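You operate a simulated robot arm through the tools that you are given. There is no shell and no other tool. Be economical: measure what you need, move in short steps, check, and stop when the job is done.

Carry out the task below with a simulated robot arm. There is one attempt and no reset: what you move stays moved.

## Task
Wipe up the crumbs, fold the red napkin and stand the salt on it.
Fine: crumbs in the white outline; the yellow pad wipes and goes back where it lay; the other napkin stays. Set down upright: salt shaker. What is to be rubbed or washed off counts as gone when no trace of it is left.

The check looks at the end state, three seconds after you hand in, the way a careful person would. Anything else that was tipped, shoved, dropped, spilled or broken makes it a failure. Flat cloth is picked up by pressing the open fingertips on it (5 to 10 N) and closing them slowly along it; thin cloth reads only 2 to 8 mm in the jaws.

## Robot
A 7-joint arm with a two-finger parallel gripper, fixed in place. Base frame: the origin is at the foot of the arm, x ahead of it, y to its left, z up; the work surface is at about z = 76. Readings come in cm, rad, newtons and seconds.
With the tool pointing down near the work surface it reaches from about 20 to 74 cm from the base axis. Its first joint turns from -2.897 to 2.897 rad. Payload 1.57 kg.
Tool frame: the origin (TCP) lies between the finger pads and is the grasp point; the fingertips stand 3 cm ahead of it; z points along the fingers, y is the line along which they close. The gripper opens to 11 cm. The fingers are 2.4 cm wide and 1.2 cm thick; the gripper's body (4.8 by 11.2 cm) begins 7.8 cm behind the TCP.
Orientation is told as [roll, pitch, yaw] about the base's x, y, z axes, in that order, counted from this pose: with the fingers straight down and closing along the base's y, the tool's x points along the base's -x, its y along +y and its z along -z.

## Interface
- The arm moves only by the tool apply_moves. Its arguments are lists of equal length, an entry for each row: "linear": the shift along the base's x, y, z in units of 250 mm (1.0 is 250 mm), a list of three; "angular": the turn, a rotation vector about the base's x, y, z in units of 45 degrees (1.0 is 45 degrees), a list of three; "grip": the opening, from 0 (shut) to 1 (fully open). In form: {"linear": [[dx, dy, dz], ...], "angular": [[wx, wy, wz], ...], "grip": [grip, ...]}. A call has 1 to 10 rows; each row is the pose to reach, as a shift and turn from the pose commanded when the call began. A call with a number of a shift or a turn outside -1 to 1 is refused whole. Rows are played at 5 a second. More than 5 cm and 0.15 rad between two rows, or a gripper value outside its range, and nothing of the call is played. A pose out of reach is approached as far as the arm can. The call stops where the force on the tool passes 90 N (or 10 N more than at its start, if that is more) or the arm is blocked; 0.2 s more then pass. The fingers move at their own pace (about 4.5 cm/s each) and stop on an object; they squeeze with about 43 N. The grip force told is the motor's: it shows also when the fingers shut on nothing. Time passes only in rows, and 0.2 s behind the last, so rows that repeat a pose let the fingers close. It gives the time, the measured TCP pose, the force on the tool (base axes), the opening and the grip force at its end, in the units of the frame above (readings bear some noise), with the torque about the TCP (base axes, N m) and any sound that the robot's microphone picked up.
- Cameras (640 x 400 px; columns grow to the right, rows downward): "scene" is fixed at [40.16, -49.96, 135]; the picture's right is [1.00, 0.05, 0.00], its down [0.03, -0.54, -0.84] and it looks along [-0.05, 0.84, -0.54] (base axes); focal length 316 px, centre (320, 200). "wrist" rides on the gripper at [7, 1.6, -14.1] in the tool frame; the picture's right is [-0.23, 0.97, 0.00], its down [-0.86, -0.20, -0.48] and it looks along [-0.47, -0.11, 0.88] (tool axes); focal length 222 px, centre (320, 200). There is no depth. A picture from a camera that has moved, and an enlarged one, comes with that camera's place and axes in the base frame and with its lens.
- camera(camera): a new picture of that camera. No time passes.
- move_column(by): slides the trunk up (or, below 0, down) by that many cm; the arm rides with it, the base frame stays. It gives what a move gives, with no picture.
- inspect(camera, box): a new picture of the part [left, top, right, bottom] of that camera's present view, enlarged. No time passes.
- job_done(): hands the job in; it is judged then, once.

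Go step by step. Nothing tells you positions but the pictures and the camera data: compare them with the known pose of the tool, close in by small moves and look again before you grip or let go. The budget is 120 turns and 64 pictures, counting those below and the enlarged ones. Unless the task says otherwise, let go and move clear before handing in, and close with one line.

The tools are called by a JSON object that holds its "name" and its "arguments". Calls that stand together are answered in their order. apply_moves: Moves the arm, as the interface text tells. Its arguments: {"type":"object","properties":{"linear":{"type":"array"},"angular":{"type":"array"},"grip":{"type":"array"}},"required":["linear","angular","grip"]} The other tools are called the same way: move_column (by) slides the trunk up or down; camera (camera) takes a picture; inspect (camera, box) takes an enlarged picture of a part of a camera's view; job_done () hands the job in.

At the start:

```text
clock: 0.0
ee_pos: [27.59, 39.74, 110.48]
tool_rot: [0.0, -0.001, 0.0]
contact_force: [-0.3, -0.1, 0.3]
ft_torque: [0.01, -0.01, 0.0]
gripper_width: 11.01
grip_force: 0.0
trunk travel left (down, up): [-52.5, 6.5]
```

scene: 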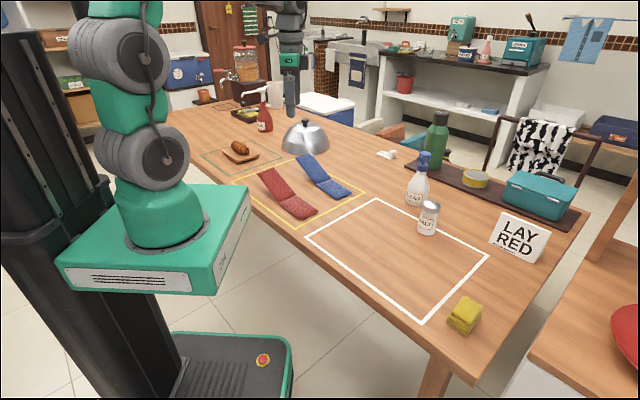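
wrist: 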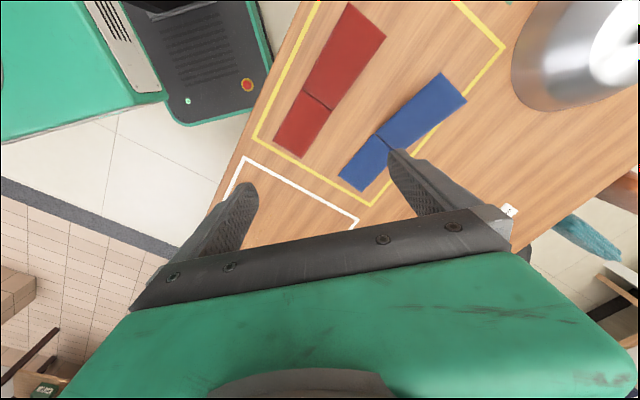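

I see a table with a white outline (crumbs area), a yellow sponge, a salt shaker, and red and blue napkins inside a yellow outline. I'll take enlarged looks to measure.

{"name": "inspect", "arguments": {"camera": "scene", "box": [290, 180, 500, 340]}}

{"name": "inspect", "arguments": {"camera": "scene", "box": [190, 120, 390, 240]}}

```text
2.50 times, centred on (395, 260) of scene
camera zoom: at [40.16, -49.96, 135.0], right [1.0, 0.05, 0.0], down [0.03, -0.54, -0.84], along [-0.05, 0.84, -0.54], focal length 790 px, centre (132, 50)
```

zoom: 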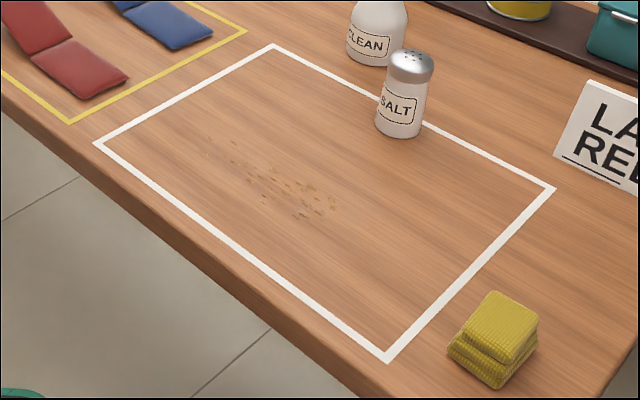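

```text
3.20 times, centred on (290, 180) of scene
camera zoom: at [40.16, -49.96, 135.0], right [1.0, 0.05, 0.0], down [0.03, -0.54, -0.84], along [-0.05, 0.84, -0.54], focal length 1012 px, centre (416, 264)
```

zoom: 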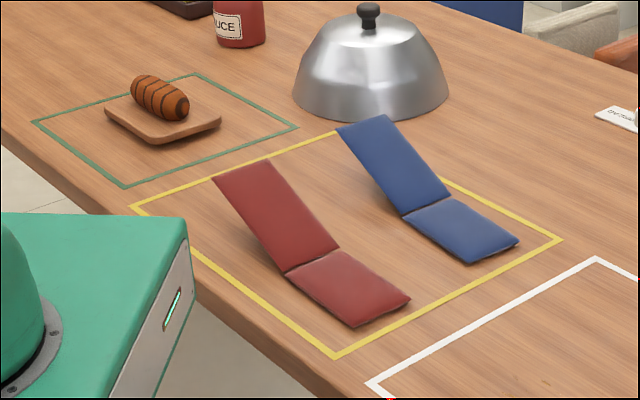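

The red napkin's far half stands up from a crease at about (24, 40), its near half lies flat. The crumbs are around (53, 15), the pad around (69, -4) and the salt around (67, 25). I'll move over the pad first and look.

{"name": "apply_moves", "arguments": {"linear": [[0.08, -0.12, 0], [0.16, -0.25, 0], [0.25, -0.37, 0], [0.33, -0.5, 0], [0.41, -0.62, 0], [0.5, -0.75, 0], [0.58, -0.87, 0], [0.64, -0.98, 0]], "angular": [[0, 0, 0], [0, 0, 0], [0, 0, 0], [0, 0, 0], [0, 0, 0], [0, 0, 0], [0, 0, 0], [0, 0, 0]], "grip": [1, 1, 1, 1, 1, 1, 1, 1]}}

{"name": "camera", "arguments": {"camera": "wrist"}}

```text
clock: 1.8
ee_pos: [43.68, 15.2, 110.28]
tool_rot: [0.0, 0.001, -0.001]
contact_force: [-0.4, 0.5, -0.5]
ft_torque: [0.01, 0.02, 0.01]
gripper_width: 10.97
grip_force: 0.0
trunk travel left (down, up): [-52.5, 6.5]
```

```text
59 pictures are left
camera wrist: at [36.58, 16.87, 124.44], right [0.23, 0.97, 0.0], down [0.86, -0.2, 0.48], along [0.47, -0.11, -0.88], focal length 222 px, centre (320, 200)
```

wrist: 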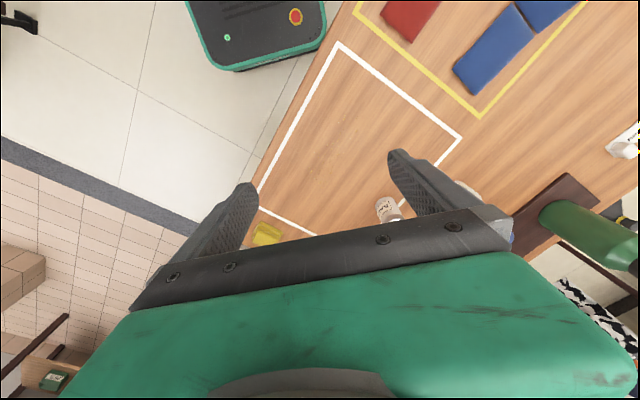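

The pad is visible beyond the left finger. I'll go above it, turning the gripper about 50° to close across its short side.

{"name": "apply_moves", "arguments": {"linear": [[0.09, -0.076, -0.06], [0.18, -0.152, -0.12], [0.27, -0.228, -0.18], [0.36, -0.304, -0.24], [0.45, -0.38, -0.3], [0.54, -0.456, -0.36], [0.63, -0.532, -0.42], [0.72, -0.608, -0.44], [0.8, -0.684, -0.44], [0.9, -0.76, -0.44]], "angular": [[0, 0, 0.11], [0, 0, 0.22], [0, 0, 0.33], [0, 0, 0.44], [0, 0, 0.55], [0, 0, 0.66], [0, 0, 0.77], [0, 0, 0.88], [0, 0, 0.99], [0, 0, 1.0]], "grip": [1, 1, 1, 1, 1, 1, 1, 1, 1, 1]}}

{"name": "camera", "arguments": {"camera": "wrist"}}

{"name": "camera", "arguments": {"camera": "scene"}}

```text
clock: 4.0
ee_pos: [66.39, -3.87, 99.38]
tool_rot: [-0.001, -0.001, 0.786]
contact_force: [0.6, 1.0, 0.7]
ft_torque: [-0.01, -0.03, 0.01]
gripper_width: 11.01
grip_force: 0.1
trunk travel left (down, up): [-52.5, 6.5]
```

```text
58 pictures are left
camera wrist: at [60.16, -7.5, 113.5], right [-0.53, 0.85, 0.0], down [0.75, 0.46, 0.48], along [0.41, 0.25, -0.88], focal length 222 px, centre (320, 200)
```

wrist: 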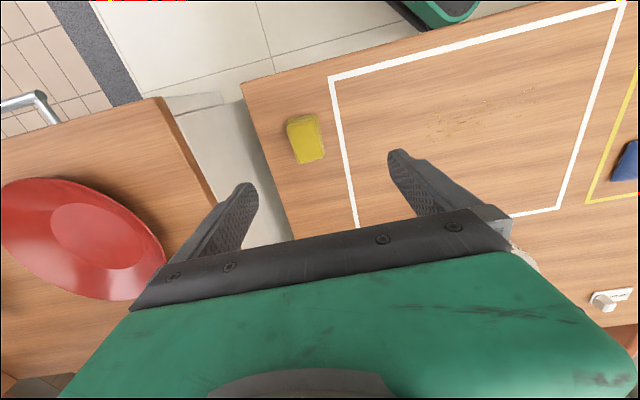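

```text
57 pictures are left
```

scene: 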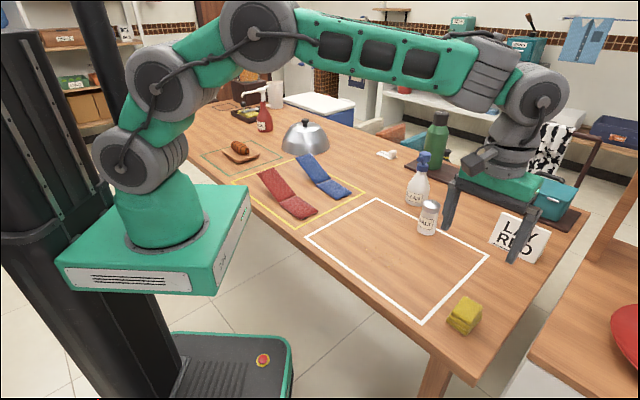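

The pad's centre is about (68.2, -5.0), it is about 3 cm high and its short side lies along my closing direction. I'll descend to just above it and check.

{"name": "apply_moves", "arguments": {"linear": [[0.036, -0.023, -0.1], [0.072, -0.045, -0.25], [0.072, -0.045, -0.42], [0.072, -0.045, -0.58]], "angular": [[0, 0, 0], [0, 0, 0], [0, 0, 0], [0, 0, 0]], "grip": [1, 1, 1, 1]}}

{"name": "camera", "arguments": {"camera": "wrist"}}

{"name": "inspect", "arguments": {"camera": "scene", "box": [400, 200, 560, 350]}}

```text
clock: 5.0
ee_pos: [68.25, -4.98, 84.72]
tool_rot: [-0.003, 0.0, 0.785]
contact_force: [0.4, -0.5, -0.3]
ft_torque: [-0.01, -0.02, -0.02]
gripper_width: 11.02
grip_force: 0.1
trunk travel left (down, up): [-52.5, 6.5]
```

```text
56 pictures are left
camera wrist: at [62.08, -8.59, 98.88], right [-0.53, 0.85, 0.0], down [0.75, 0.46, 0.48], along [0.41, 0.25, -0.88], focal length 222 px, centre (320, 200)
```

wrist: 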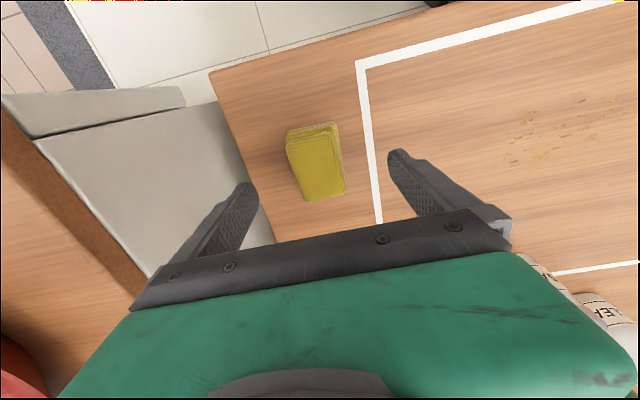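

```text
2.67 times, centred on (480, 275) of scene
camera zoom: at [40.16, -49.96, 135.0], right [1.0, 0.05, 0.0], down [0.03, -0.54, -0.84], along [-0.05, 0.84, -0.54], focal length 843 px, centre (-107, 0)
```

zoom: 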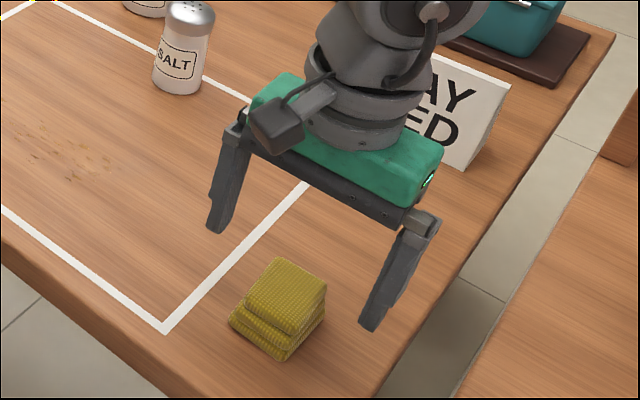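

The pad sits centred between the fingers. I'll descend to z≈80.2 (tips 1.2 cm above the table) and close.

{"name": "apply_moves", "arguments": {"linear": [[0, -0.006, -0.09], [0, -0.006, -0.18], [0, -0.006, -0.18], [0, -0.006, -0.18], [0, -0.006, -0.18], [0, -0.006, -0.18], [0, -0.006, -0.18]], "angular": [[0, 0, 0], [0, 0, 0], [0, 0, 0], [0, 0, 0], [0, 0, 0], [0, 0, 0], [0, 0, 0]], "grip": [1, 1, 0.5, 0.4, 0.3, 0.2, 0.2]}}

```text
clock: 6.6
ee_pos: [68.11, -5.07, 80.47]
tool_rot: [-0.002, 0.0, 0.786]
contact_force: [0.0, 0.2, 0.4]
ft_torque: [0.01, -0.02, -0.03]
gripper_width: 4.91
grip_force: 23.5
trunk travel left (down, up): [-52.5, 6.5]
```

The pad is held (4.9 cm) with its home at TCP (68.2, -5.1), yaw 0.786. I'll lift it and look closer at the crumbs.

{"name": "apply_moves", "arguments": {"linear": [[0, 0, 0.15], [-0.08, 0.08, 0.3], [-0.1, 0.1, 0.3]], "angular": [[0, 0, 0], [0, 0, 0], [0, 0, 0]], "grip": [0.2, 0.2, 0.2]}}

{"name": "inspect", "arguments": {"camera": "scene", "box": [335, 210, 455, 285]}}

{"name": "inspect", "arguments": {"camera": "scene", "box": [400, 200, 560, 350]}}

```text
clock: 7.4
ee_pos: [65.49, -2.54, 87.93]
tool_rot: [0.0, 0.0, 0.785]
contact_force: [-0.5, -0.2, 0.3]
ft_torque: [-0.01, 0.02, -0.03]
gripper_width: 4.9
grip_force: 42.4
trunk travel left (down, up): [-52.5, 6.5]
```

```text
5.33 times, centred on (395, 248) of scene
camera zoom: at [40.16, -49.96, 135.0], right [1.0, 0.05, 0.0], down [0.03, -0.54, -0.84], along [-0.05, 0.84, -0.54], focal length 1686 px, centre (-80, -53)
```

zoom: 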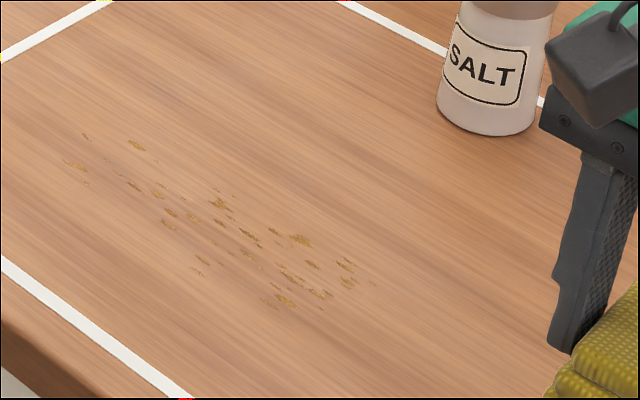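

```text
2.67 times, centred on (480, 275) of scene
camera zoom: at [40.16, -49.96, 135.0], right [1.0, 0.05, 0.0], down [0.03, -0.54, -0.84], along [-0.05, 0.84, -0.54], focal length 843 px, centre (-107, 0)
```

zoom: 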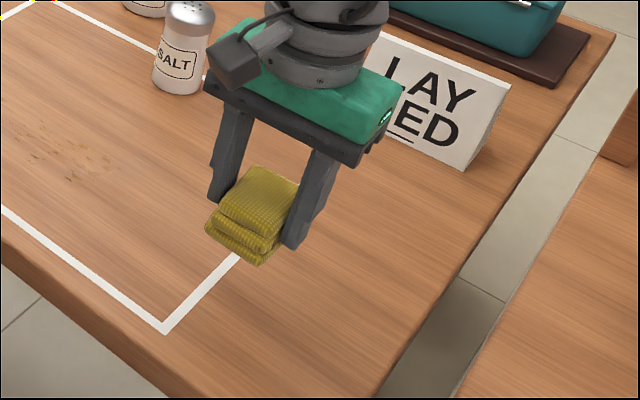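

The crumbs span from about (44, 22) to (59, 12), a diagonal strip about 6 cm wide. I'll place the pad just past its near-right end and press lightly.

{"name": "apply_moves", "arguments": {"linear": [[-0.06, 0.15, 0], [-0.13, 0.3, 0], [-0.19, 0.44, 0], [-0.19, 0.44, -0.15], [-0.19, 0.44, -0.26], [-0.19, 0.44, -0.3], [-0.19, 0.44, -0.312]], "angular": [[0, 0, 0], [0, 0, 0], [0, 0, 0], [0, 0, 0], [0, 0, 0], [0, 0, 0], [0, 0, 0]], "grip": [0.2, 0.2, 0.2, 0.2, 0.2, 0.2, 0.2]}}

```text
clock: 9.0
ee_pos: [60.65, 8.47, 80.41]
tool_rot: [-0.004, -0.004, 0.786]
contact_force: [-6.4, -0.6, 23.2]
ft_torque: [-0.17, 0.71, -0.02]
gripper_width: 4.88
grip_force: 43.4
trunk travel left (down, up): [-52.5, 6.5]
```

Contact is 23 N; I'll ease up slightly and sweep along the strip.

{"name": "apply_moves", "arguments": {"linear": [[-0.073, 0.073, 0.003], [-0.146, 0.147, 0.003], [-0.22, 0.22, 0.003], [-0.293, 0.294, 0.003], [-0.366, 0.367, 0.003], [-0.44, 0.44, 0.003], [-0.512, 0.515, 0.003], [-0.586, 0.588, 0.003], [-0.66, 0.66, 0.003], [-0.73, 0.735, 0.003]], "angular": [[0, 0, 0], [0, 0, 0], [0, 0, 0], [0, 0, 0], [0, 0, 0], [0, 0, 0], [0, 0, 0], [0, 0, 0], [0, 0, 0], [0, 0, 0]], "grip": [0.2, 0.2, 0.2, 0.2, 0.2, 0.2, 0.2, 0.2, 0.2, 0.2]}}

{"name": "inspect", "arguments": {"camera": "scene", "box": [335, 210, 455, 285]}}

```text
clock: 11.2
ee_pos: [42.52, 26.82, 80.45]
tool_rot: [0.002, -0.003, 0.784]
contact_force: [10.9, -11.3, 40.3]
ft_torque: [-0.24, -0.65, -0.18]
gripper_width: 4.88
grip_force: 42.4
trunk travel left (down, up): [-52.5, 6.5]
```

```text
5.33 times, centred on (395, 248) of scene
camera zoom: at [40.16, -49.96, 135.0], right [1.0, 0.05, 0.0], down [0.03, -0.54, -0.84], along [-0.05, 0.84, -0.54], focal length 1686 px, centre (-80, -53)
```

zoom: 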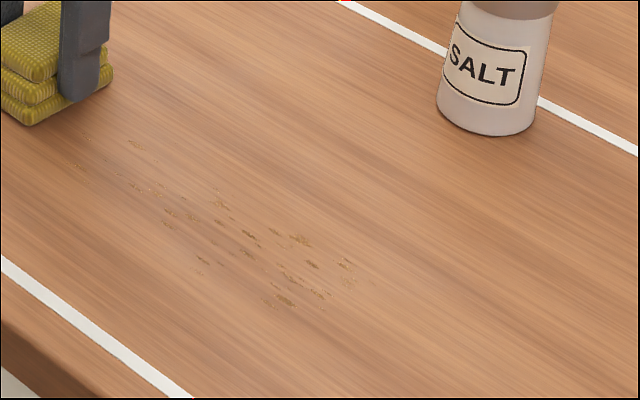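

The crumbs faded partly; the wiping works but needs several passes. I'll sweep back on the other half.

{"name": "apply_moves", "arguments": {"linear": [[-0.07, -0.07, 0.004], [0.01, -0.15, 0.004], [0.09, -0.23, 0.004], [0.17, -0.31, 0.004], [0.25, -0.39, 0.004], [0.33, -0.47, 0.004], [0.41, -0.55, 0.004], [0.49, -0.63, 0.004], [0.57, -0.71, 0.004], [0.65, -0.79, 0.004]], "angular": [[0, 0, 0], [0, 0, 0], [0, 0, 0], [0, 0, 0], [0, 0, 0], [0, 0, 0], [0, 0, 0], [0, 0, 0], [0, 0, 0], [0, 0, 0]], "grip": [0.2, 0.2, 0.2, 0.2, 0.2, 0.2, 0.2, 0.2, 0.2, 0.2]}}

{"name": "apply_moves", "arguments": {"linear": [[-0.06, 0.1, 0], [-0.14, 0.18, 0], [-0.22, 0.26, 0], [-0.3, 0.34, 0], [-0.38, 0.42, 0], [-0.46, 0.5, 0], [-0.54, 0.58, 0], [-0.62, 0.66, 0], [-0.66, 0.7, 0], [-0.66, 0.7, 0]], "angular": [[0, 0, 0], [0, 0, 0], [0, 0, 0], [0, 0, 0], [0, 0, 0], [0, 0, 0], [0, 0, 0], [0, 0, 0], [0, 0, 0], [0, 0, 0]], "grip": [0.2, 0.2, 0.2, 0.2, 0.2, 0.2, 0.2, 0.2, 0.2, 0.2]}}

{"name": "inspect", "arguments": {"camera": "scene", "box": [335, 210, 455, 285]}}

```text
clock: 13.4
ee_pos: [58.62, 7.08, 80.3]
tool_rot: [-0.001, -0.002, 0.783]
contact_force: [-4.4, 4.7, 18.7]
ft_torque: [0.25, 0.14, 0.12]
gripper_width: 4.9
grip_force: 43.0
trunk travel left (down, up): [-52.5, 6.5]
```

```text
clock: 15.6
ee_pos: [42.15, 24.5, 80.36]
tool_rot: [0.001, -0.003, 0.782]
contact_force: [6.8, -6.7, 19.1]
ft_torque: [-0.18, -0.29, -0.09]
gripper_width: 4.87
grip_force: 43.3
trunk travel left (down, up): [-52.5, 6.5]
```

```text
5.33 times, centred on (395, 248) of scene
camera zoom: at [40.16, -49.96, 135.0], right [1.0, 0.05, 0.0], down [0.03, -0.54, -0.84], along [-0.05, 0.84, -0.54], focal length 1686 px, centre (-80, -53)
```

zoom: 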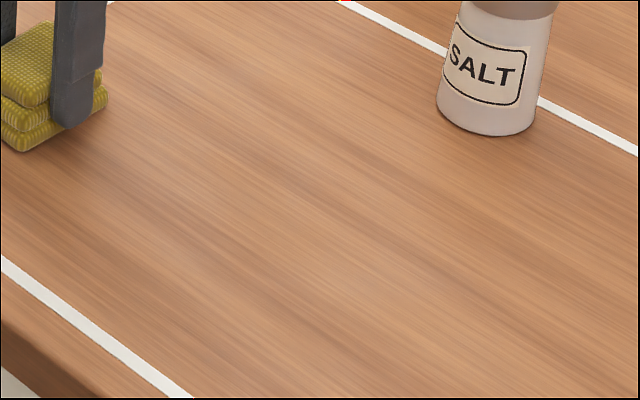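

It looks clean. I'll do one more round along both edges for safety.

{"name": "apply_moves", "arguments": {"linear": [[0.07, 0.07, 0], [0.15, -0.01, 0], [0.23, -0.09, 0], [0.31, -0.17, 0], [0.39, -0.25, 0], [0.47, -0.33, 0], [0.55, -0.41, 0], [0.63, -0.49, 0], [0.71, -0.57, 0], [0.77, -0.63, 0]], "angular": [[0, 0, 0], [0, 0, 0], [0, 0, 0], [0, 0, 0], [0, 0, 0], [0, 0, 0], [0, 0, 0], [0, 0, 0], [0, 0, 0], [0, 0, 0]], "grip": [0.2, 0.2, 0.2, 0.2, 0.2, 0.2, 0.2, 0.2, 0.2, 0.2]}}

{"name": "apply_moves", "arguments": {"linear": [[-0.07, -0.07, 0], [-0.14, -0.14, 0], [-0.22, -0.06, 0], [-0.3, 0.02, 0], [-0.38, 0.1, 0], [-0.46, 0.18, 0], [-0.54, 0.26, 0], [-0.62, 0.34, 0], [-0.7, 0.42, 0], [-0.8, 0.52, 0]], "angular": [[0, 0, 0], [0, 0, 0], [0, 0, 0], [0, 0, 0], [0, 0, 0], [0, 0, 0], [0, 0, 0], [0, 0, 0], [0, 0, 0], [0, 0, 0]], "grip": [0.2, 0.2, 0.2, 0.2, 0.2, 0.2, 0.2, 0.2, 0.2, 0.2]}}

{"name": "apply_moves", "arguments": {"linear": [[0, 0, 0.15], [0, 0, 0.28]], "angular": [[0, 0, 0], [0, 0, 0]], "grip": [0.2, 0.2]}}

{"name": "inspect", "arguments": {"camera": "scene", "box": [290, 180, 500, 340]}}

```text
clock: 17.8
ee_pos: [61.38, 8.76, 80.43]
tool_rot: [-0.001, -0.001, 0.787]
contact_force: [0.5, 0.8, -0.7]
ft_torque: [0.01, -0.01, 0.01]
gripper_width: 4.86
grip_force: 43.0
trunk travel left (down, up): [-52.5, 6.5]
```

```text
clock: 20.0
ee_pos: [41.39, 21.93, 80.41]
tool_rot: [0.0, -0.001, 0.787]
contact_force: [0.6, -0.6, 13.1]
ft_torque: [-0.18, 0.06, -0.05]
gripper_width: 4.89
grip_force: 43.1
trunk travel left (down, up): [-52.5, 6.5]
```

```text
clock: 20.6
ee_pos: [41.36, 21.89, 87.39]
tool_rot: [0.0, 0.002, 0.786]
contact_force: [-0.8, -0.2, -1.0]
ft_torque: [-0.01, -0.01, -0.02]
gripper_width: 4.89
grip_force: 43.0
trunk travel left (down, up): [-52.5, 6.5]
```

```text
2.50 times, centred on (395, 260) of scene
camera zoom: at [40.16, -49.96, 135.0], right [1.0, 0.05, 0.0], down [0.03, -0.54, -0.84], along [-0.05, 0.84, -0.54], focal length 790 px, centre (132, 50)
```

zoom: 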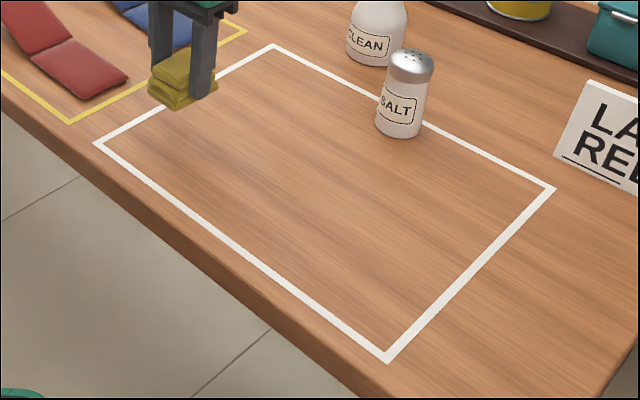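

The crumbs are gone. Now I carry the pad home.

{"name": "apply_moves", "arguments": {"linear": [[0.1, -0.1, 0], [0.2, -0.2, 0], [0.3, -0.3, 0], [0.4, -0.4, 0], [0.5, -0.5, 0], [0.6, -0.6, 0], [0.7, -0.7, 0], [0.8, -0.8, 0], [0.9, -0.9, 0], [0.95, -0.95, 0]], "angular": [[0, 0, 0], [0, 0, 0], [0, 0, 0], [0, 0, 0], [0, 0, 0], [0, 0, 0], [0, 0, 0], [0, 0, 0], [0, 0, 0], [0, 0, 0]], "grip": [0.2, 0.2, 0.2, 0.2, 0.2, 0.2, 0.2, 0.2, 0.2, 0.2]}}

{"name": "apply_moves", "arguments": {"linear": [[0.12, -0.13, 0], [0.12, -0.13, -0.15], [0.12, -0.13, -0.25], [0.12, -0.13, -0.272]], "angular": [[0, 0, 0], [0, 0, 0], [0, 0, 0], [0, 0, 0]], "grip": [0.2, 0.2, 0.2, 0.2]}}

```text
clock: 22.8
ee_pos: [65.21, -1.89, 87.35]
tool_rot: [0.001, -0.001, 0.784]
contact_force: [0.2, 0.8, -0.6]
ft_torque: [-0.02, 0.0, 0.01]
gripper_width: 4.86
grip_force: 43.3
trunk travel left (down, up): [-52.5, 6.5]
```

```text
clock: 23.8
ee_pos: [68.24, -5.17, 80.5]
tool_rot: [0.001, -0.001, 0.786]
contact_force: [-0.5, 0.3, 0.3]
ft_torque: [0.0, 0.0, 0.01]
gripper_width: 4.87
grip_force: 43.3
trunk travel left (down, up): [-52.5, 6.5]
```

Home reached, just above contact. I'll lower a hair, open and rise.

{"name": "apply_moves", "arguments": {"linear": [[0, 0, -0.004], [0, 0, -0.004], [0, 0, -0.004], [0, 0, -0.004], [0, 0, 0.1], [0, 0, 0.25], [0, 0, 0.42]], "angular": [[0, 0, 0], [0, 0, 0], [0, 0, 0], [0, 0, 0], [0, 0, 0], [0, 0, 0], [0, 0, 0]], "grip": [0.2, 0.6, 0.9, 0.9, 0.9, 0.9, 0.9]}}

{"name": "inspect", "arguments": {"camera": "scene", "box": [290, 180, 500, 340]}}

```text
clock: 25.4
ee_pos: [68.15, -5.31, 91.02]
tool_rot: [0.0, 0.0, 0.786]
contact_force: [-0.5, 0.1, -0.7]
ft_torque: [0.01, 0.04, 0.02]
gripper_width: 9.89
grip_force: 0.0
trunk travel left (down, up): [-52.5, 6.5]
```

```text
2.50 times, centred on (395, 260) of scene
camera zoom: at [40.16, -49.96, 135.0], right [1.0, 0.05, 0.0], down [0.03, -0.54, -0.84], along [-0.05, 0.84, -0.54], focal length 790 px, centre (132, 50)
```

zoom: 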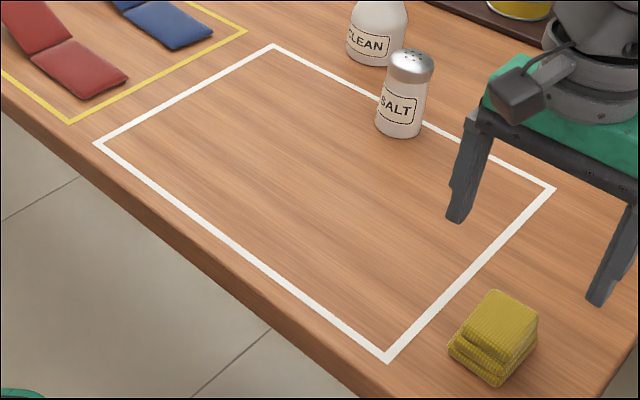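

The pad is back exactly in place. Next I go over the red napkin, whose raised half I intend to pinch at its free end and swing over the crease.

{"name": "apply_moves", "arguments": {"linear": [[0, 0, 0.18], [0, 0, 0.36], [-0.14, 0.14, 0.4], [-0.28, 0.28, 0.4], [-0.42, 0.42, 0.4], [-0.56, 0.56, 0.4], [-0.7, 0.7, 0.4], [-0.84, 0.84, 0.4], [-0.97, 0.97, 0.4]], "angular": [[0, 0, 0], [0, 0, 0], [0, 0, 0], [0, 0, 0], [0, 0, 0], [0, 0, 0], [0, 0, 0], [0, 0, 0], [0, 0, 0]], "grip": [0.6, 0.6, 0.6, 0.6, 0.6, 0.6, 0.6, 0.6, 0.6]}}

{"name": "apply_moves", "arguments": {"linear": [[-0.14, 0.14, 0], [-0.28, 0.28, 0], [-0.42, 0.42, 0], [-0.56, 0.56, 0], [-0.6, 0.6, 0]], "angular": [[0, 0, 0], [0, 0, 0], [0, 0, 0], [0, 0, 0], [0, 0, 0]], "grip": [0.6, 0.6, 0.6, 0.6, 0.6]}}

{"name": "camera", "arguments": {"camera": "wrist"}}

```text
refused: row 3 steps farther than a row can; nothing moved
```

```text
clock: 26.6
ee_pos: [53.19, 9.78, 90.98]
tool_rot: [0.001, -0.001, 0.785]
contact_force: [0.6, 0.4, 0.4]
ft_torque: [-0.02, -0.01, -0.02]
gripper_width: 6.61
grip_force: 0.1
trunk travel left (down, up): [-52.5, 6.5]
```

```text
48 pictures are left
camera wrist: at [47.02, 6.06, 105.04], right [-0.53, 0.85, 0.0], down [0.75, 0.46, 0.48], along [0.41, 0.25, -0.88], focal length 222 px, centre (320, 200)
```

wrist: 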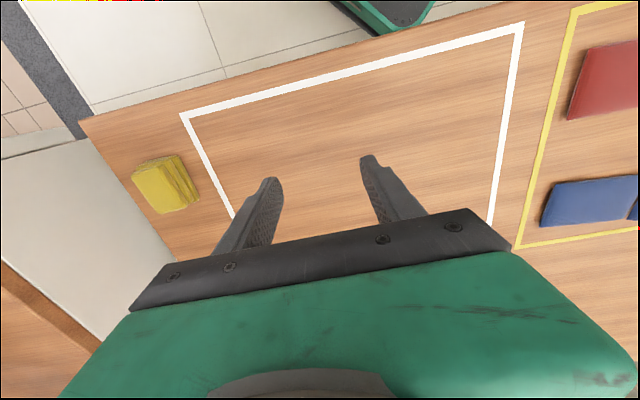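

One call was refused but the second moved safely at 91 cm height. The table looks clean here; I continue up and to the napkin.

{"name": "apply_moves", "arguments": {"linear": [[0, 0, 0.19], [0, 0, 0.38], [-0.05, 0.05, 0.56], [-0.18, 0.18, 0.6], [-0.32, 0.32, 0.6], [-0.46, 0.46, 0.6], [-0.6, 0.6, 0.6], [-0.74, 0.74, 0.6], [-0.88, 0.88, 0.6], [-1.0, 1.0, 0.6]], "angular": [[0, 0, 0], [0, 0, 0], [0, 0, 0], [0, 0, 0], [0, 0, 0], [0, 0, 0], [0, 0, 0], [0, 0, 0], [0, 0, 0], [0, 0, 0]], "grip": [0.6, 0.6, 0.6, 0.6, 0.6, 0.6, 0.6, 0.6, 0.6, 0.6]}}

{"name": "camera", "arguments": {"camera": "wrist"}}

```text
clock: 28.8
ee_pos: [28.18, 34.88, 106.01]
tool_rot: [0.0, 0.001, 0.784]
contact_force: [0.2, -0.9, 0.5]
ft_torque: [-0.02, -0.02, 0.01]
gripper_width: 6.58
grip_force: 0.1
trunk travel left (down, up): [-52.5, 6.5]
```

```text
47 pictures are left
camera wrist: at [21.99, 31.2, 120.16], right [-0.53, 0.85, 0.0], down [0.75, 0.46, 0.48], along [0.41, 0.25, -0.88], focal length 222 px, centre (320, 200)
```

wrist: 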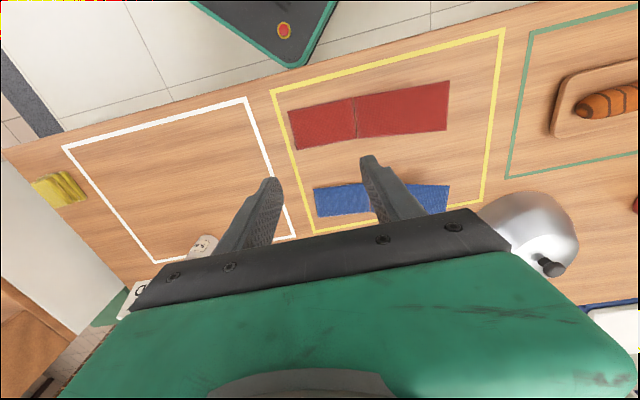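

I now place the raised edge's middle at about (14.7, 50.2, 82.7), the crease middle at (24, 40.4) and the near end at (32.3, 31.4). I'll move behind the raised edge while tilting the gripper 45° so the jaws can straddle it.

{"name": "apply_moves", "arguments": {"linear": [[-0.076, 0.084, -0.04], [-0.152, 0.168, -0.08], [-0.228, 0.252, -0.12], [-0.304, 0.336, -0.16], [-0.38, 0.42, -0.2], [-0.456, 0.504, -0.24], [-0.532, 0.588, -0.28], [-0.608, 0.672, -0.32], [-0.684, 0.756, -0.36], [-0.76, 0.84, -0.4]], "angular": [[-0.07, -0.07, 0], [-0.14, -0.14, 0], [-0.21, -0.21, 0], [-0.28, -0.28, 0], [-0.35, -0.35, 0], [-0.42, -0.42, 0], [-0.49, -0.49, 0], [-0.56, -0.56, 0], [-0.63, -0.63, 0], [-0.7, -0.7, 0]], "grip": [0.6, 0.6, 0.6, 0.6, 0.6, 0.6, 0.6, 0.6, 0.6, 0.6]}}

{"name": "camera", "arguments": {"camera": "wrist"}}

{"name": "camera", "arguments": {"camera": "scene"}}

```text
clock: 31.0
ee_pos: [12.55, 41.98, 89.39]
tool_rot: [-0.778, -0.001, 0.785]
contact_force: [0.0, -0.8, 0.8]
ft_torque: [0.08, -0.01, 0.05]
gripper_width: 6.59
grip_force: 0.0
out of reach, approached as far as the arm can: row 7, 8, 9, 10
trunk travel left (down, up): [-52.5, 6.5]
```

```text
46 pictures are left
camera wrist: at [-0.26, 44.96, 98.2], right [-0.33, 0.65, -0.68], down [0.47, 0.74, 0.48], along [0.82, -0.16, -0.55], focal length 222 px, centre (320, 200)
```

wrist: 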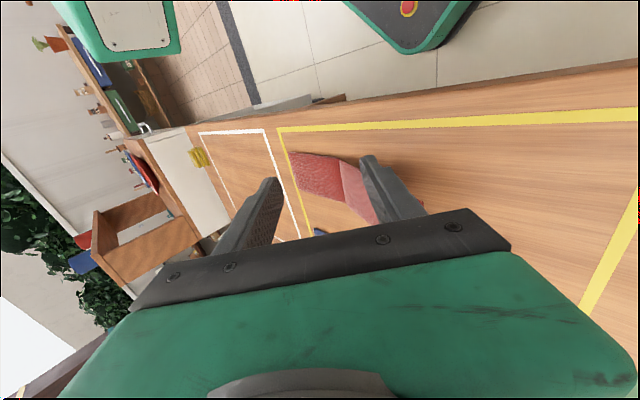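

```text
45 pictures are left
```

scene: 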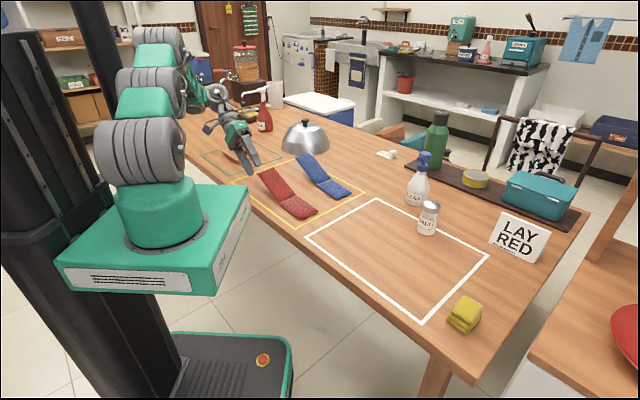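

The arm ran out of reach with that tilt, though it touched nothing. I'll straighten up above the raised edge, then try tilting in place to see what is attainable.

{"name": "apply_moves", "arguments": {"linear": [[0, 0, 0.06], [0, 0, 0.12], [0, 0, 0.2], [0, 0, 0.3], [0, 0, 0.4], [0, 0.1, 0.4], [0, 0.2, 0.4], [0, 0.3, 0.4]], "angular": [[0.12, 0.12, 0], [0.24, 0.24, 0], [0.36, 0.36, 0], [0.48, 0.48, 0], [0.6, 0.6, 0], [0.7, 0.7, 0], [0.7, 0.7, 0], [0.7, 0.7, 0]], "grip": [0.6, 0.6, 0.6, 0.6, 0.6, 0.6, 0.6, 0.6]}}

```text
clock: 32.8
ee_pos: [12.48, 49.82, 99.04]
tool_rot: [0.0, 0.0, 0.787]
contact_force: [-1.0, -0.2, -0.7]
ft_torque: [0.0, 0.01, 0.0]
gripper_width: 6.59
grip_force: 0.1
trunk travel left (down, up): [-52.5, 6.5]
```

{"name": "apply_moves", "arguments": {"linear": [[0, 0, 0], [0, 0, 0], [0, 0, 0], [0, 0, 0], [0, 0, 0], [0, 0, 0]], "angular": [[-0.1, -0.1, 0], [-0.2, -0.2, 0], [-0.3, -0.3, 0], [-0.4, -0.4, 0], [-0.5, -0.5, 0], [-0.6, -0.6, 0]], "grip": [0.6, 0.6, 0.6, 0.6, 0.6, 0.6]}}

{"name": "camera", "arguments": {"camera": "scene"}}

```text
clock: 34.2
ee_pos: [14.44, 40.22, 99.23]
tool_rot: [-0.664, -0.004, 0.786]
contact_force: [-0.5, -2.8, 0.5]
ft_torque: [0.17, 0.02, 0.09]
gripper_width: 6.62
grip_force: 0.0
out of reach, approached as far as the arm can: row 4, 5, 6
trunk travel left (down, up): [-52.5, 6.5]
```

```text
44 pictures are left
```

scene: 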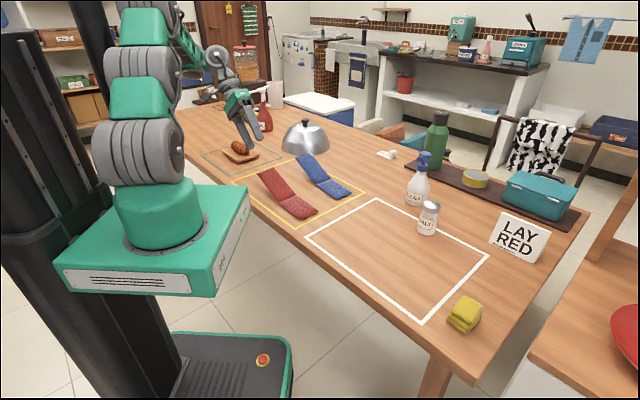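

Tilting fails here, most likely because the forearm hangs too steeply. Lowering the trunk should flatten the forearm and free the wrist, so I'll straighten up, raise the hand and then lower the trunk.

{"name": "apply_moves", "arguments": {"linear": [[0, 0, 0.1], [0, 0, 0.2], [0, 0.04, 0.36], [0, 0.1, 0.52], [0, 0.2, 0.66], [0, 0.3, 0.8], [0, 0.36, 0.95]], "angular": [[0.1, 0.1, 0], [0.2, 0.2, 0], [0.3, 0.3, 0], [0.4, 0.4, 0], [0.5, 0.5, 0], [0.6, 0.6, 0], [0.6, 0.6, 0]], "grip": [0.6, 0.6, 0.6, 0.6, 0.6, 0.6, 0.6]}}

{"name": "move_column", "arguments": {"by": -20}}

{"name": "camera", "arguments": {"camera": "scene"}}

```text
clock: 35.8
ee_pos: [14.96, 49.47, 122.88]
tool_rot: [-0.002, 0.002, 0.774]
contact_force: [-1.0, 0.9, 0.6]
ft_torque: [-0.02, -0.11, 0.02]
gripper_width: 6.6
grip_force: 0.1
trunk travel left (down, up): [-52.5, 6.5]
```

```text
clock: 38.0
ee_pos: [14.75, 49.76, 102.95]
tool_rot: [0.001, 0.001, 0.783]
contact_force: [0.8, 0.2, -0.4]
ft_torque: [0.01, -0.02, -0.01]
gripper_width: 6.61
grip_force: 0.1
trunk travel left (down, up): [-32.5, 26.5]
```

```text
43 pictures are left
```

scene: 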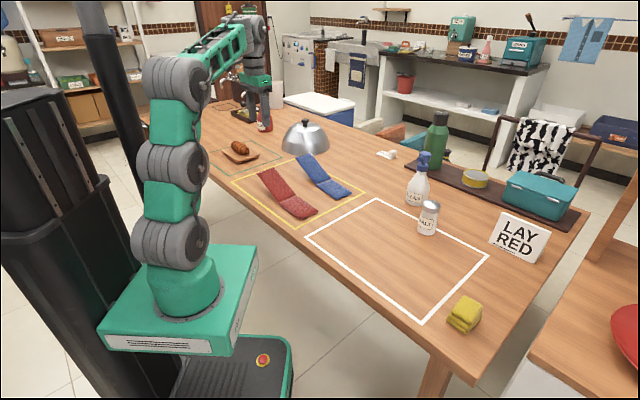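

Now the forearm is nearly level. I'll retry the tilt here while backing off along +d.

{"name": "apply_moves", "arguments": {"linear": [[-0.02, 0.02, 0], [-0.04, 0.04, 0], [-0.06, 0.06, 0], [-0.08, 0.08, 0], [-0.1, 0.1, 0], [-0.12, 0.12, 0], [-0.14, 0.14, -0.02], [-0.16, 0.17, -0.1]], "angular": [[-0.1, -0.1, 0], [-0.2, -0.2, 0], [-0.3, -0.3, 0], [-0.4, -0.4, 0], [-0.5, -0.5, 0], [-0.6, -0.6, 0], [-0.7, -0.7, 0], [-0.75, -0.75, 0]], "grip": [0.6, 0.6, 0.6, 0.6, 0.6, 0.6, 0.6, 0.6]}}

{"name": "camera", "arguments": {"camera": "wrist"}}

{"name": "camera", "arguments": {"camera": "scene"}}

```text
clock: 39.8
ee_pos: [9.45, 44.44, 93.6]
tool_rot: [-0.547, 0.011, 0.776]
contact_force: [-0.4, -0.6, 0.4]
ft_torque: [0.01, -0.01, 0.02]
gripper_width: 6.58
grip_force: 0.0
out of reach, approached as far as the arm can: row 3, 4, 5, 6, 7, 8
trunk travel left (down, up): [-32.5, 26.5]
```

```text
42 pictures are left
camera wrist: at [-1.53, 45.89, 104.83], right [-0.43, 0.75, -0.51], down [0.56, 0.66, 0.5], along [0.71, -0.07, -0.7], focal length 222 px, centre (320, 200)
```

wrist: 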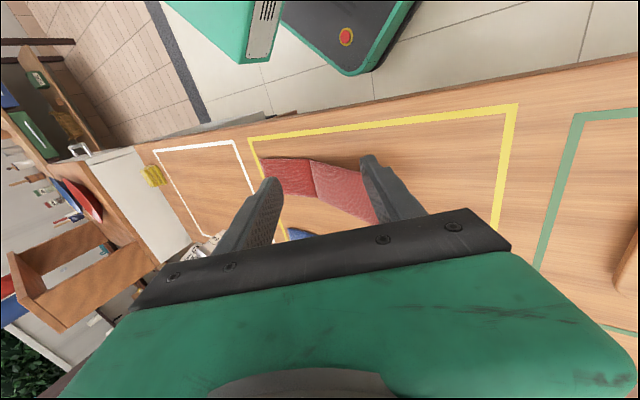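

```text
41 pictures are left
```

scene: 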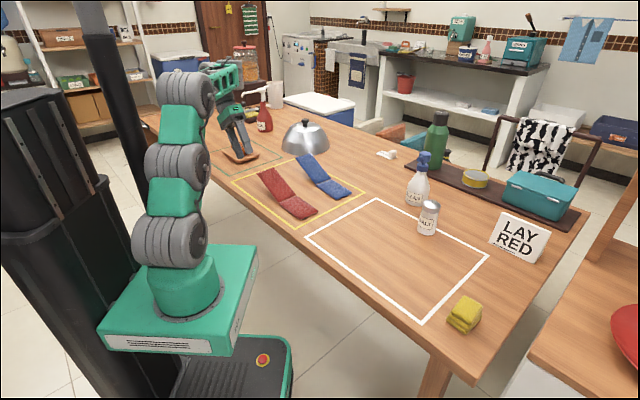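

The limit seems to be in the wrist's own turn (it got worse, not better). I'll straighten up and test whether the 180° flipped gripper, which pinches identically, has more room.

{"name": "apply_moves", "arguments": {"linear": [[0, 0, 0.06], [0, 0.02, 0.12], [0.02, 0.04, 0.18], [0.06, 0.08, 0.24], [0.12, 0.12, 0.3], [0.14, 0.16, 0.36]], "angular": [[0.1, 0.1, 0], [0.2, 0.2, 0], [0.3, 0.3, 0], [0.4, 0.4, 0], [0.49, 0.49, 0], [0.49, 0.49, 0]], "grip": [0.6, 0.6, 0.6, 0.6, 0.6, 0.6]}}

{"name": "apply_moves", "arguments": {"linear": [[0, 0, 0], [0, 0, 0], [0, 0, 0], [0, 0, 0], [0, 0, 0], [0, 0, 0]], "angular": [[0, 0, 0.18], [0, 0, 0.36], [0, 0, 0.54], [0, 0, 0.72], [0, 0, 0.9], [0, 0, 1.0]], "grip": [0.6, 0.6, 0.6, 0.6, 0.6, 0.6]}}

```text
clock: 41.2
ee_pos: [13.45, 48.4, 102.27]
tool_rot: [-0.002, 0.016, 0.785]
contact_force: [0.5, 0.0, 0.0]
ft_torque: [-0.03, 0.04, 0.02]
gripper_width: 6.59
grip_force: 0.0
out of reach, approached as far as the arm can: row 5
trunk travel left (down, up): [-32.5, 26.5]
```

```text
clock: 42.6
ee_pos: [13.35, 48.35, 102.4]
tool_rot: [-0.002, 0.017, 1.573]
contact_force: [0.5, -0.1, -0.5]
ft_torque: [-0.04, -0.04, 0.01]
gripper_width: 6.62
grip_force: 0.1
trunk travel left (down, up): [-32.5, 26.5]
```

{"name": "apply_moves", "arguments": {"linear": [[0, 0, 0], [0, 0, 0], [0, 0, 0], [0, 0, 0], [0, 0, 0], [0, 0, 0]], "angular": [[0, 0, 0.18], [0, 0, 0.36], [0, 0, 0.54], [0, 0, 0.72], [0, 0, 0.9], [0, 0, 1.0]], "grip": [0.6, 0.6, 0.6, 0.6, 0.6, 0.6]}}

{"name": "apply_moves", "arguments": {"linear": [[0, 0, 0], [0, 0, 0], [0, 0, 0], [0, 0, 0], [0, 0, 0], [0, 0, 0]], "angular": [[0, 0, 0.18], [0, 0, 0.36], [0, 0, 0.54], [0, 0, 0.72], [0, 0, 0.9], [0, 0, 1.0]], "grip": [0.6, 0.6, 0.6, 0.6, 0.6, 0.6]}}

{"name": "apply_moves", "arguments": {"linear": [[0, 0, 0], [0, 0, 0], [0, 0, 0], [0, 0, 0], [0, 0, 0], [0, 0, 0]], "angular": [[0, 0, 0.18], [0, 0, 0.36], [0, 0, 0.54], [0, 0, 0.72], [0, 0, 0.9], [0, 0, 1.0]], "grip": [0.6, 0.6, 0.6, 0.6, 0.6, 0.6]}}

```text
clock: 44.0
ee_pos: [13.49, 48.24, 102.25]
tool_rot: [-0.002, 0.018, 2.358]
contact_force: [0.7, 0.1, 0.5]
ft_torque: [0.03, -0.01, 0.0]
gripper_width: 6.61
grip_force: 0.0
trunk travel left (down, up): [-32.5, 26.5]
```

```text
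clock: 45.4
ee_pos: [13.41, 48.41, 102.23]
tool_rot: [-0.003, 0.018, -3.14]
contact_force: [0.1, 0.4, 0.1]
ft_torque: [0.03, -0.01, 0.01]
gripper_width: 6.61
grip_force: 0.0
trunk travel left (down, up): [-32.5, 26.5]
```

```text
clock: 46.8
ee_pos: [13.41, 48.32, 102.22]
tool_rot: [-0.004, 0.019, -2.354]
contact_force: [-0.4, 0.5, -0.3]
ft_torque: [0.01, -0.02, 0.03]
gripper_width: 6.62
grip_force: 0.1
trunk travel left (down, up): [-32.5, 26.5]
```

The flip works. Now the tilt again from this wrist setting.

{"name": "apply_moves", "arguments": {"linear": [[-0.02, 0.02, 0], [-0.04, 0.04, 0], [-0.06, 0.06, 0], [-0.08, 0.08, 0], [-0.1, 0.1, 0], [-0.12, 0.12, 0], [-0.14, 0.14, -0.02], [-0.14, 0.17, -0.1]], "angular": [[-0.1, -0.1, 0], [-0.2, -0.2, 0], [-0.3, -0.3, 0], [-0.4, -0.4, 0], [-0.5, -0.5, 0], [-0.6, -0.6, 0], [-0.7, -0.7, 0], [-0.72, -0.72, 0]], "grip": [0.6, 0.6, 0.6, 0.6, 0.6, 0.6, 0.6, 0.6]}}

{"name": "camera", "arguments": {"camera": "wrist"}}

{"name": "camera", "arguments": {"camera": "scene"}}

```text
clock: 48.6
ee_pos: [10.97, 45.13, 95.03]
tool_rot: [0.506, 0.017, -2.352]
contact_force: [0.5, 0.6, -0.6]
ft_torque: [0.02, 0.03, -0.01]
gripper_width: 6.6
grip_force: 0.1
out of reach, approached as far as the arm can: row 4, 5, 6, 7, 8
trunk travel left (down, up): [-32.5, 26.5]
```

```text
40 pictures are left
camera wrist: at [11.91, 53.76, 108.29], right [0.44, -0.77, 0.47], down [-0.89, -0.33, 0.31], along [-0.08, -0.55, -0.83], focal length 222 px, centre (320, 200)
```

wrist: 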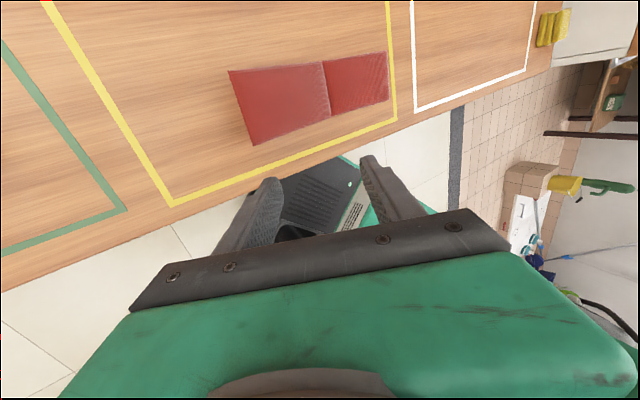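

```text
39 pictures are left
```

scene: 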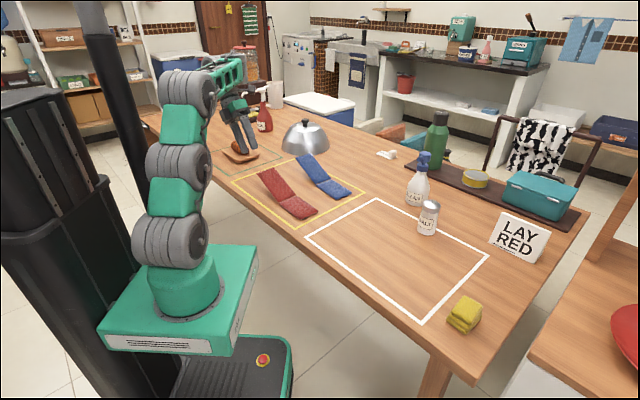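

Same limit with the flipped wrist, so it may be how far the arm's wrist may go to the left. I'll straighten and test a vertical pose further left.

{"name": "apply_moves", "arguments": {"linear": [[0, 0.02, 0.04], [0, 0.04, 0.08], [0, 0.06, 0.12], [0, 0.08, 0.16], [0, 0.12, 0.2], [-0.16, 0.16, 0.2], [-0.32, 0.16, 0.2], [-0.48, 0.16, 0.2], [-0.64, 0.16, 0.2]], "angular": [[0.1, 0.1, 0], [0.2, 0.2, 0], [0.3, 0.3, 0], [0.4, 0.4, 0], [0.45, 0.45, 0], [0.45, 0.45, 0], [0.45, 0.45, 0], [0.45, 0.45, 0], [0.45, 0.45, 0]], "grip": [0.6, 0.6, 0.6, 0.6, 0.6, 0.6, 0.6, 0.6, 0.6]}}

{"name": "camera", "arguments": {"camera": "scene"}}

```text
clock: 50.6
ee_pos: [-4.96, 49.21, 100.08]
tool_rot: [0.005, 0.017, -2.363]
contact_force: [0.2, 1.0, 0.9]
ft_torque: [0.03, 0.04, -0.01]
gripper_width: 6.62
grip_force: 0.0
trunk travel left (down, up): [-32.5, 26.5]
```

```text
38 pictures are left
```

scene: 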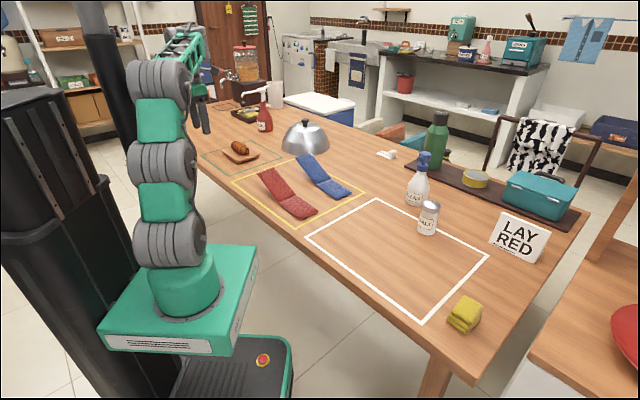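

Vertical poses further left are fine; the tilt seems to get better the higher the arm's foot is relative to the hand. I'll raise the trunk fully and retry low, near the flap.

{"name": "move_column", "arguments": {"by": 26.5}}

{"name": "apply_moves", "arguments": {"linear": [[0.1, 0.02, -0.12], [0.2, 0.04, -0.24], [0.3, 0.06, -0.36], [0.4, 0.08, -0.48], [0.5, 0.14, -0.6], [0.54, 0.2, -0.75], [0.54, 0.2, -0.92], [0.54, 0.2, -1.0]], "angular": [[0, 0, 0], [0, 0, 0], [0, 0, 0], [0, 0, 0], [0, 0, 0], [0, 0, 0], [0, 0, 0], [0, 0, 0]], "grip": [0.6, 0.6, 0.6, 0.6, 0.6, 0.6, 0.6, 0.6]}}

```text
clock: 53.3
ee_pos: [-4.91, 49.1, 126.66]
tool_rot: [0.006, 0.017, -2.362]
contact_force: [0.2, 0.2, 0.5]
ft_torque: [-0.02, 0.0, 0.01]
gripper_width: 6.6
grip_force: 0.1
trunk travel left (down, up): [-59.0, 0.0]
```

```text
clock: 55.1
ee_pos: [8.56, 57.61, 104.54]
tool_rot: [0.02, -0.003, -2.362]
contact_force: [0.1, 0.3, 0.4]
ft_torque: [-0.05, 0.01, -0.01]
gripper_width: 6.62
grip_force: 0.1
out of reach, approached as far as the arm can: row 6, 7, 8
trunk travel left (down, up): [-59.0, 0.0]
```

Even a vertical pose fails here with the flipped wrist, so its turn joint is near its limit. I'll turn back to the original side and retry.

{"name": "apply_moves", "arguments": {"linear": [[0, -0.1, 0.1], [0, -0.14, 0.14], [0, -0.14, 0.14], [0, -0.14, 0.14], [0, -0.14, 0.14], [0, -0.14, 0.14]], "angular": [[0, 0, -0.18], [0, 0, -0.36], [0, 0, -0.54], [0, 0, -0.72], [0, 0, -0.9], [0, 0, -1.0]], "grip": [0.6, 0.6, 0.6, 0.6, 0.6, 0.6]}}

{"name": "apply_moves", "arguments": {"linear": [[0, 0, 0], [0, 0, 0], [0, 0, 0], [0, 0, 0], [0, 0, 0], [0, 0, 0]], "angular": [[0, 0, -0.18], [0, 0, -0.36], [0, 0, -0.54], [0, 0, -0.72], [0, 0, -0.9], [0, 0, -1.0]], "grip": [0.6, 0.6, 0.6, 0.6, 0.6, 0.6]}}

{"name": "apply_moves", "arguments": {"linear": [[0, 0, 0], [0, 0, 0], [0, 0, 0], [0, 0, 0], [0, 0, 0], [0, 0, 0]], "angular": [[0, 0, -0.18], [0, 0, -0.36], [0, 0, -0.54], [0, 0, -0.72], [0, 0, -0.9], [0, 0, -1.0]], "grip": [0.6, 0.6, 0.6, 0.6, 0.6, 0.6]}}

{"name": "apply_moves", "arguments": {"linear": [[0, 0, 0], [0, 0, 0], [0, 0, 0], [0, 0, 0], [0, 0, 0], [0, 0, 0]], "angular": [[0, 0, -0.18], [0, 0, -0.36], [0, 0, -0.54], [0, 0, -0.72], [0, 0, -0.9], [0, 0, -1.0]], "grip": [0.6, 0.6, 0.6, 0.6, 0.6, 0.6]}}

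{"name": "camera", "arguments": {"camera": "scene"}}

```text
clock: 56.5
ee_pos: [8.67, 54.04, 108.27]
tool_rot: [0.005, 0.02, 3.135]
contact_force: [0.1, -0.5, -0.4]
ft_torque: [0.03, 0.02, 0.01]
gripper_width: 6.59
grip_force: 0.0
out of reach, approached as far as the arm can: row 1
trunk travel left (down, up): [-59.0, 0.0]
```

```text
clock: 57.9
ee_pos: [8.68, 54.01, 108.39]
tool_rot: [0.007, 0.02, 2.349]
contact_force: [-0.4, 0.2, -0.1]
ft_torque: [0.0, -0.01, -0.04]
gripper_width: 6.6
grip_force: 0.1
trunk travel left (down, up): [-59.0, 0.0]
```

```text
clock: 59.3
ee_pos: [8.81, 54.02, 108.37]
tool_rot: [0.007, 0.018, 1.566]
contact_force: [0.7, 0.0, -0.3]
ft_torque: [0.02, -0.03, 0.02]
gripper_width: 6.61
grip_force: 0.1
trunk travel left (down, up): [-59.0, 0.0]
```

```text
clock: 60.7
ee_pos: [8.73, 54.08, 108.23]
tool_rot: [0.006, 0.019, 0.78]
contact_force: [0.4, 0.3, 0.2]
ft_torque: [-0.02, 0.01, -0.01]
gripper_width: 6.58
grip_force: 0.0
trunk travel left (down, up): [-59.0, 0.0]
```

```text
37 pictures are left
```

scene: 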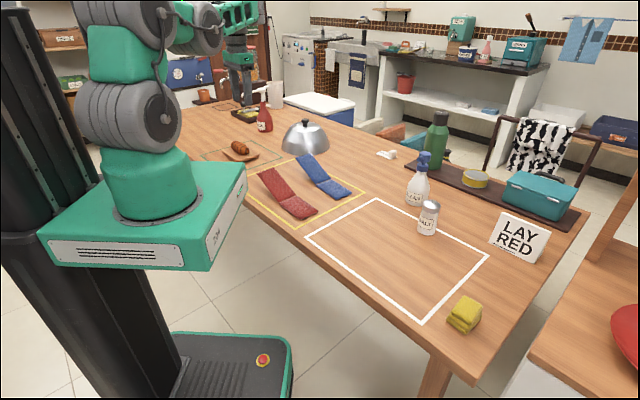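

Back on the original side at (8.7, 54). I'll descend beyond the flap's free end with a gradual tilt and see how far I get.

{"name": "apply_moves", "arguments": {"linear": [[0, 0, -0.15], [0, 0, -0.3], [0, 0, -0.45], [0, 0, -0.55], [0, 0, -0.55], [0, 0, -0.55]], "angular": [[0, 0, 0], [0, 0, 0], [0, 0, 0], [-0.1, -0.1, 0], [-0.2, -0.2, 0], [-0.3, -0.3, 0]], "grip": [0.6, 0.6, 0.6, 0.6, 0.6, 0.6]}}

```text
clock: 62.1
ee_pos: [8.53, 54.18, 94.38]
tool_rot: [-0.326, 0.016, 0.776]
contact_force: [0.4, -1.2, 0.7]
ft_torque: [-0.01, 0.0, -0.02]
gripper_width: 6.58
grip_force: 0.1
out of reach, approached as far as the arm can: row 1, 2, 3, 4, 5
trunk travel left (down, up): [-59.0, 0.0]
```

The tilted pose was reached here. I'll keep tilting and lower toward the edge.

{"name": "apply_moves", "arguments": {"linear": [[0, 0, 0], [0, 0, 0], [0, 0, 0], [0, 0, 0]], "angular": [[-0.1, -0.1, 0], [-0.2, -0.2, 0], [-0.3, -0.3, 0], [-0.4, -0.4, 0]], "grip": [0.6, 0.6, 0.6, 0.6]}}

{"name": "camera", "arguments": {"camera": "scene"}}

```text
clock: 63.1
ee_pos: [8.53, 52.66, 94.19]
tool_rot: [-0.623, 0.012, 0.768]
contact_force: [-0.4, -0.1, 0.1]
ft_torque: [-0.05, -0.02, 0.03]
gripper_width: 6.6
grip_force: 0.1
out of reach, approached as far as the arm can: row 3, 4
trunk travel left (down, up): [-59.0, 0.0]
```

```text
36 pictures are left
```

scene: 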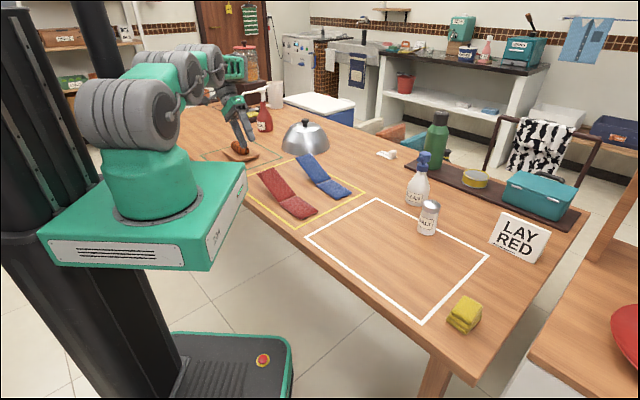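

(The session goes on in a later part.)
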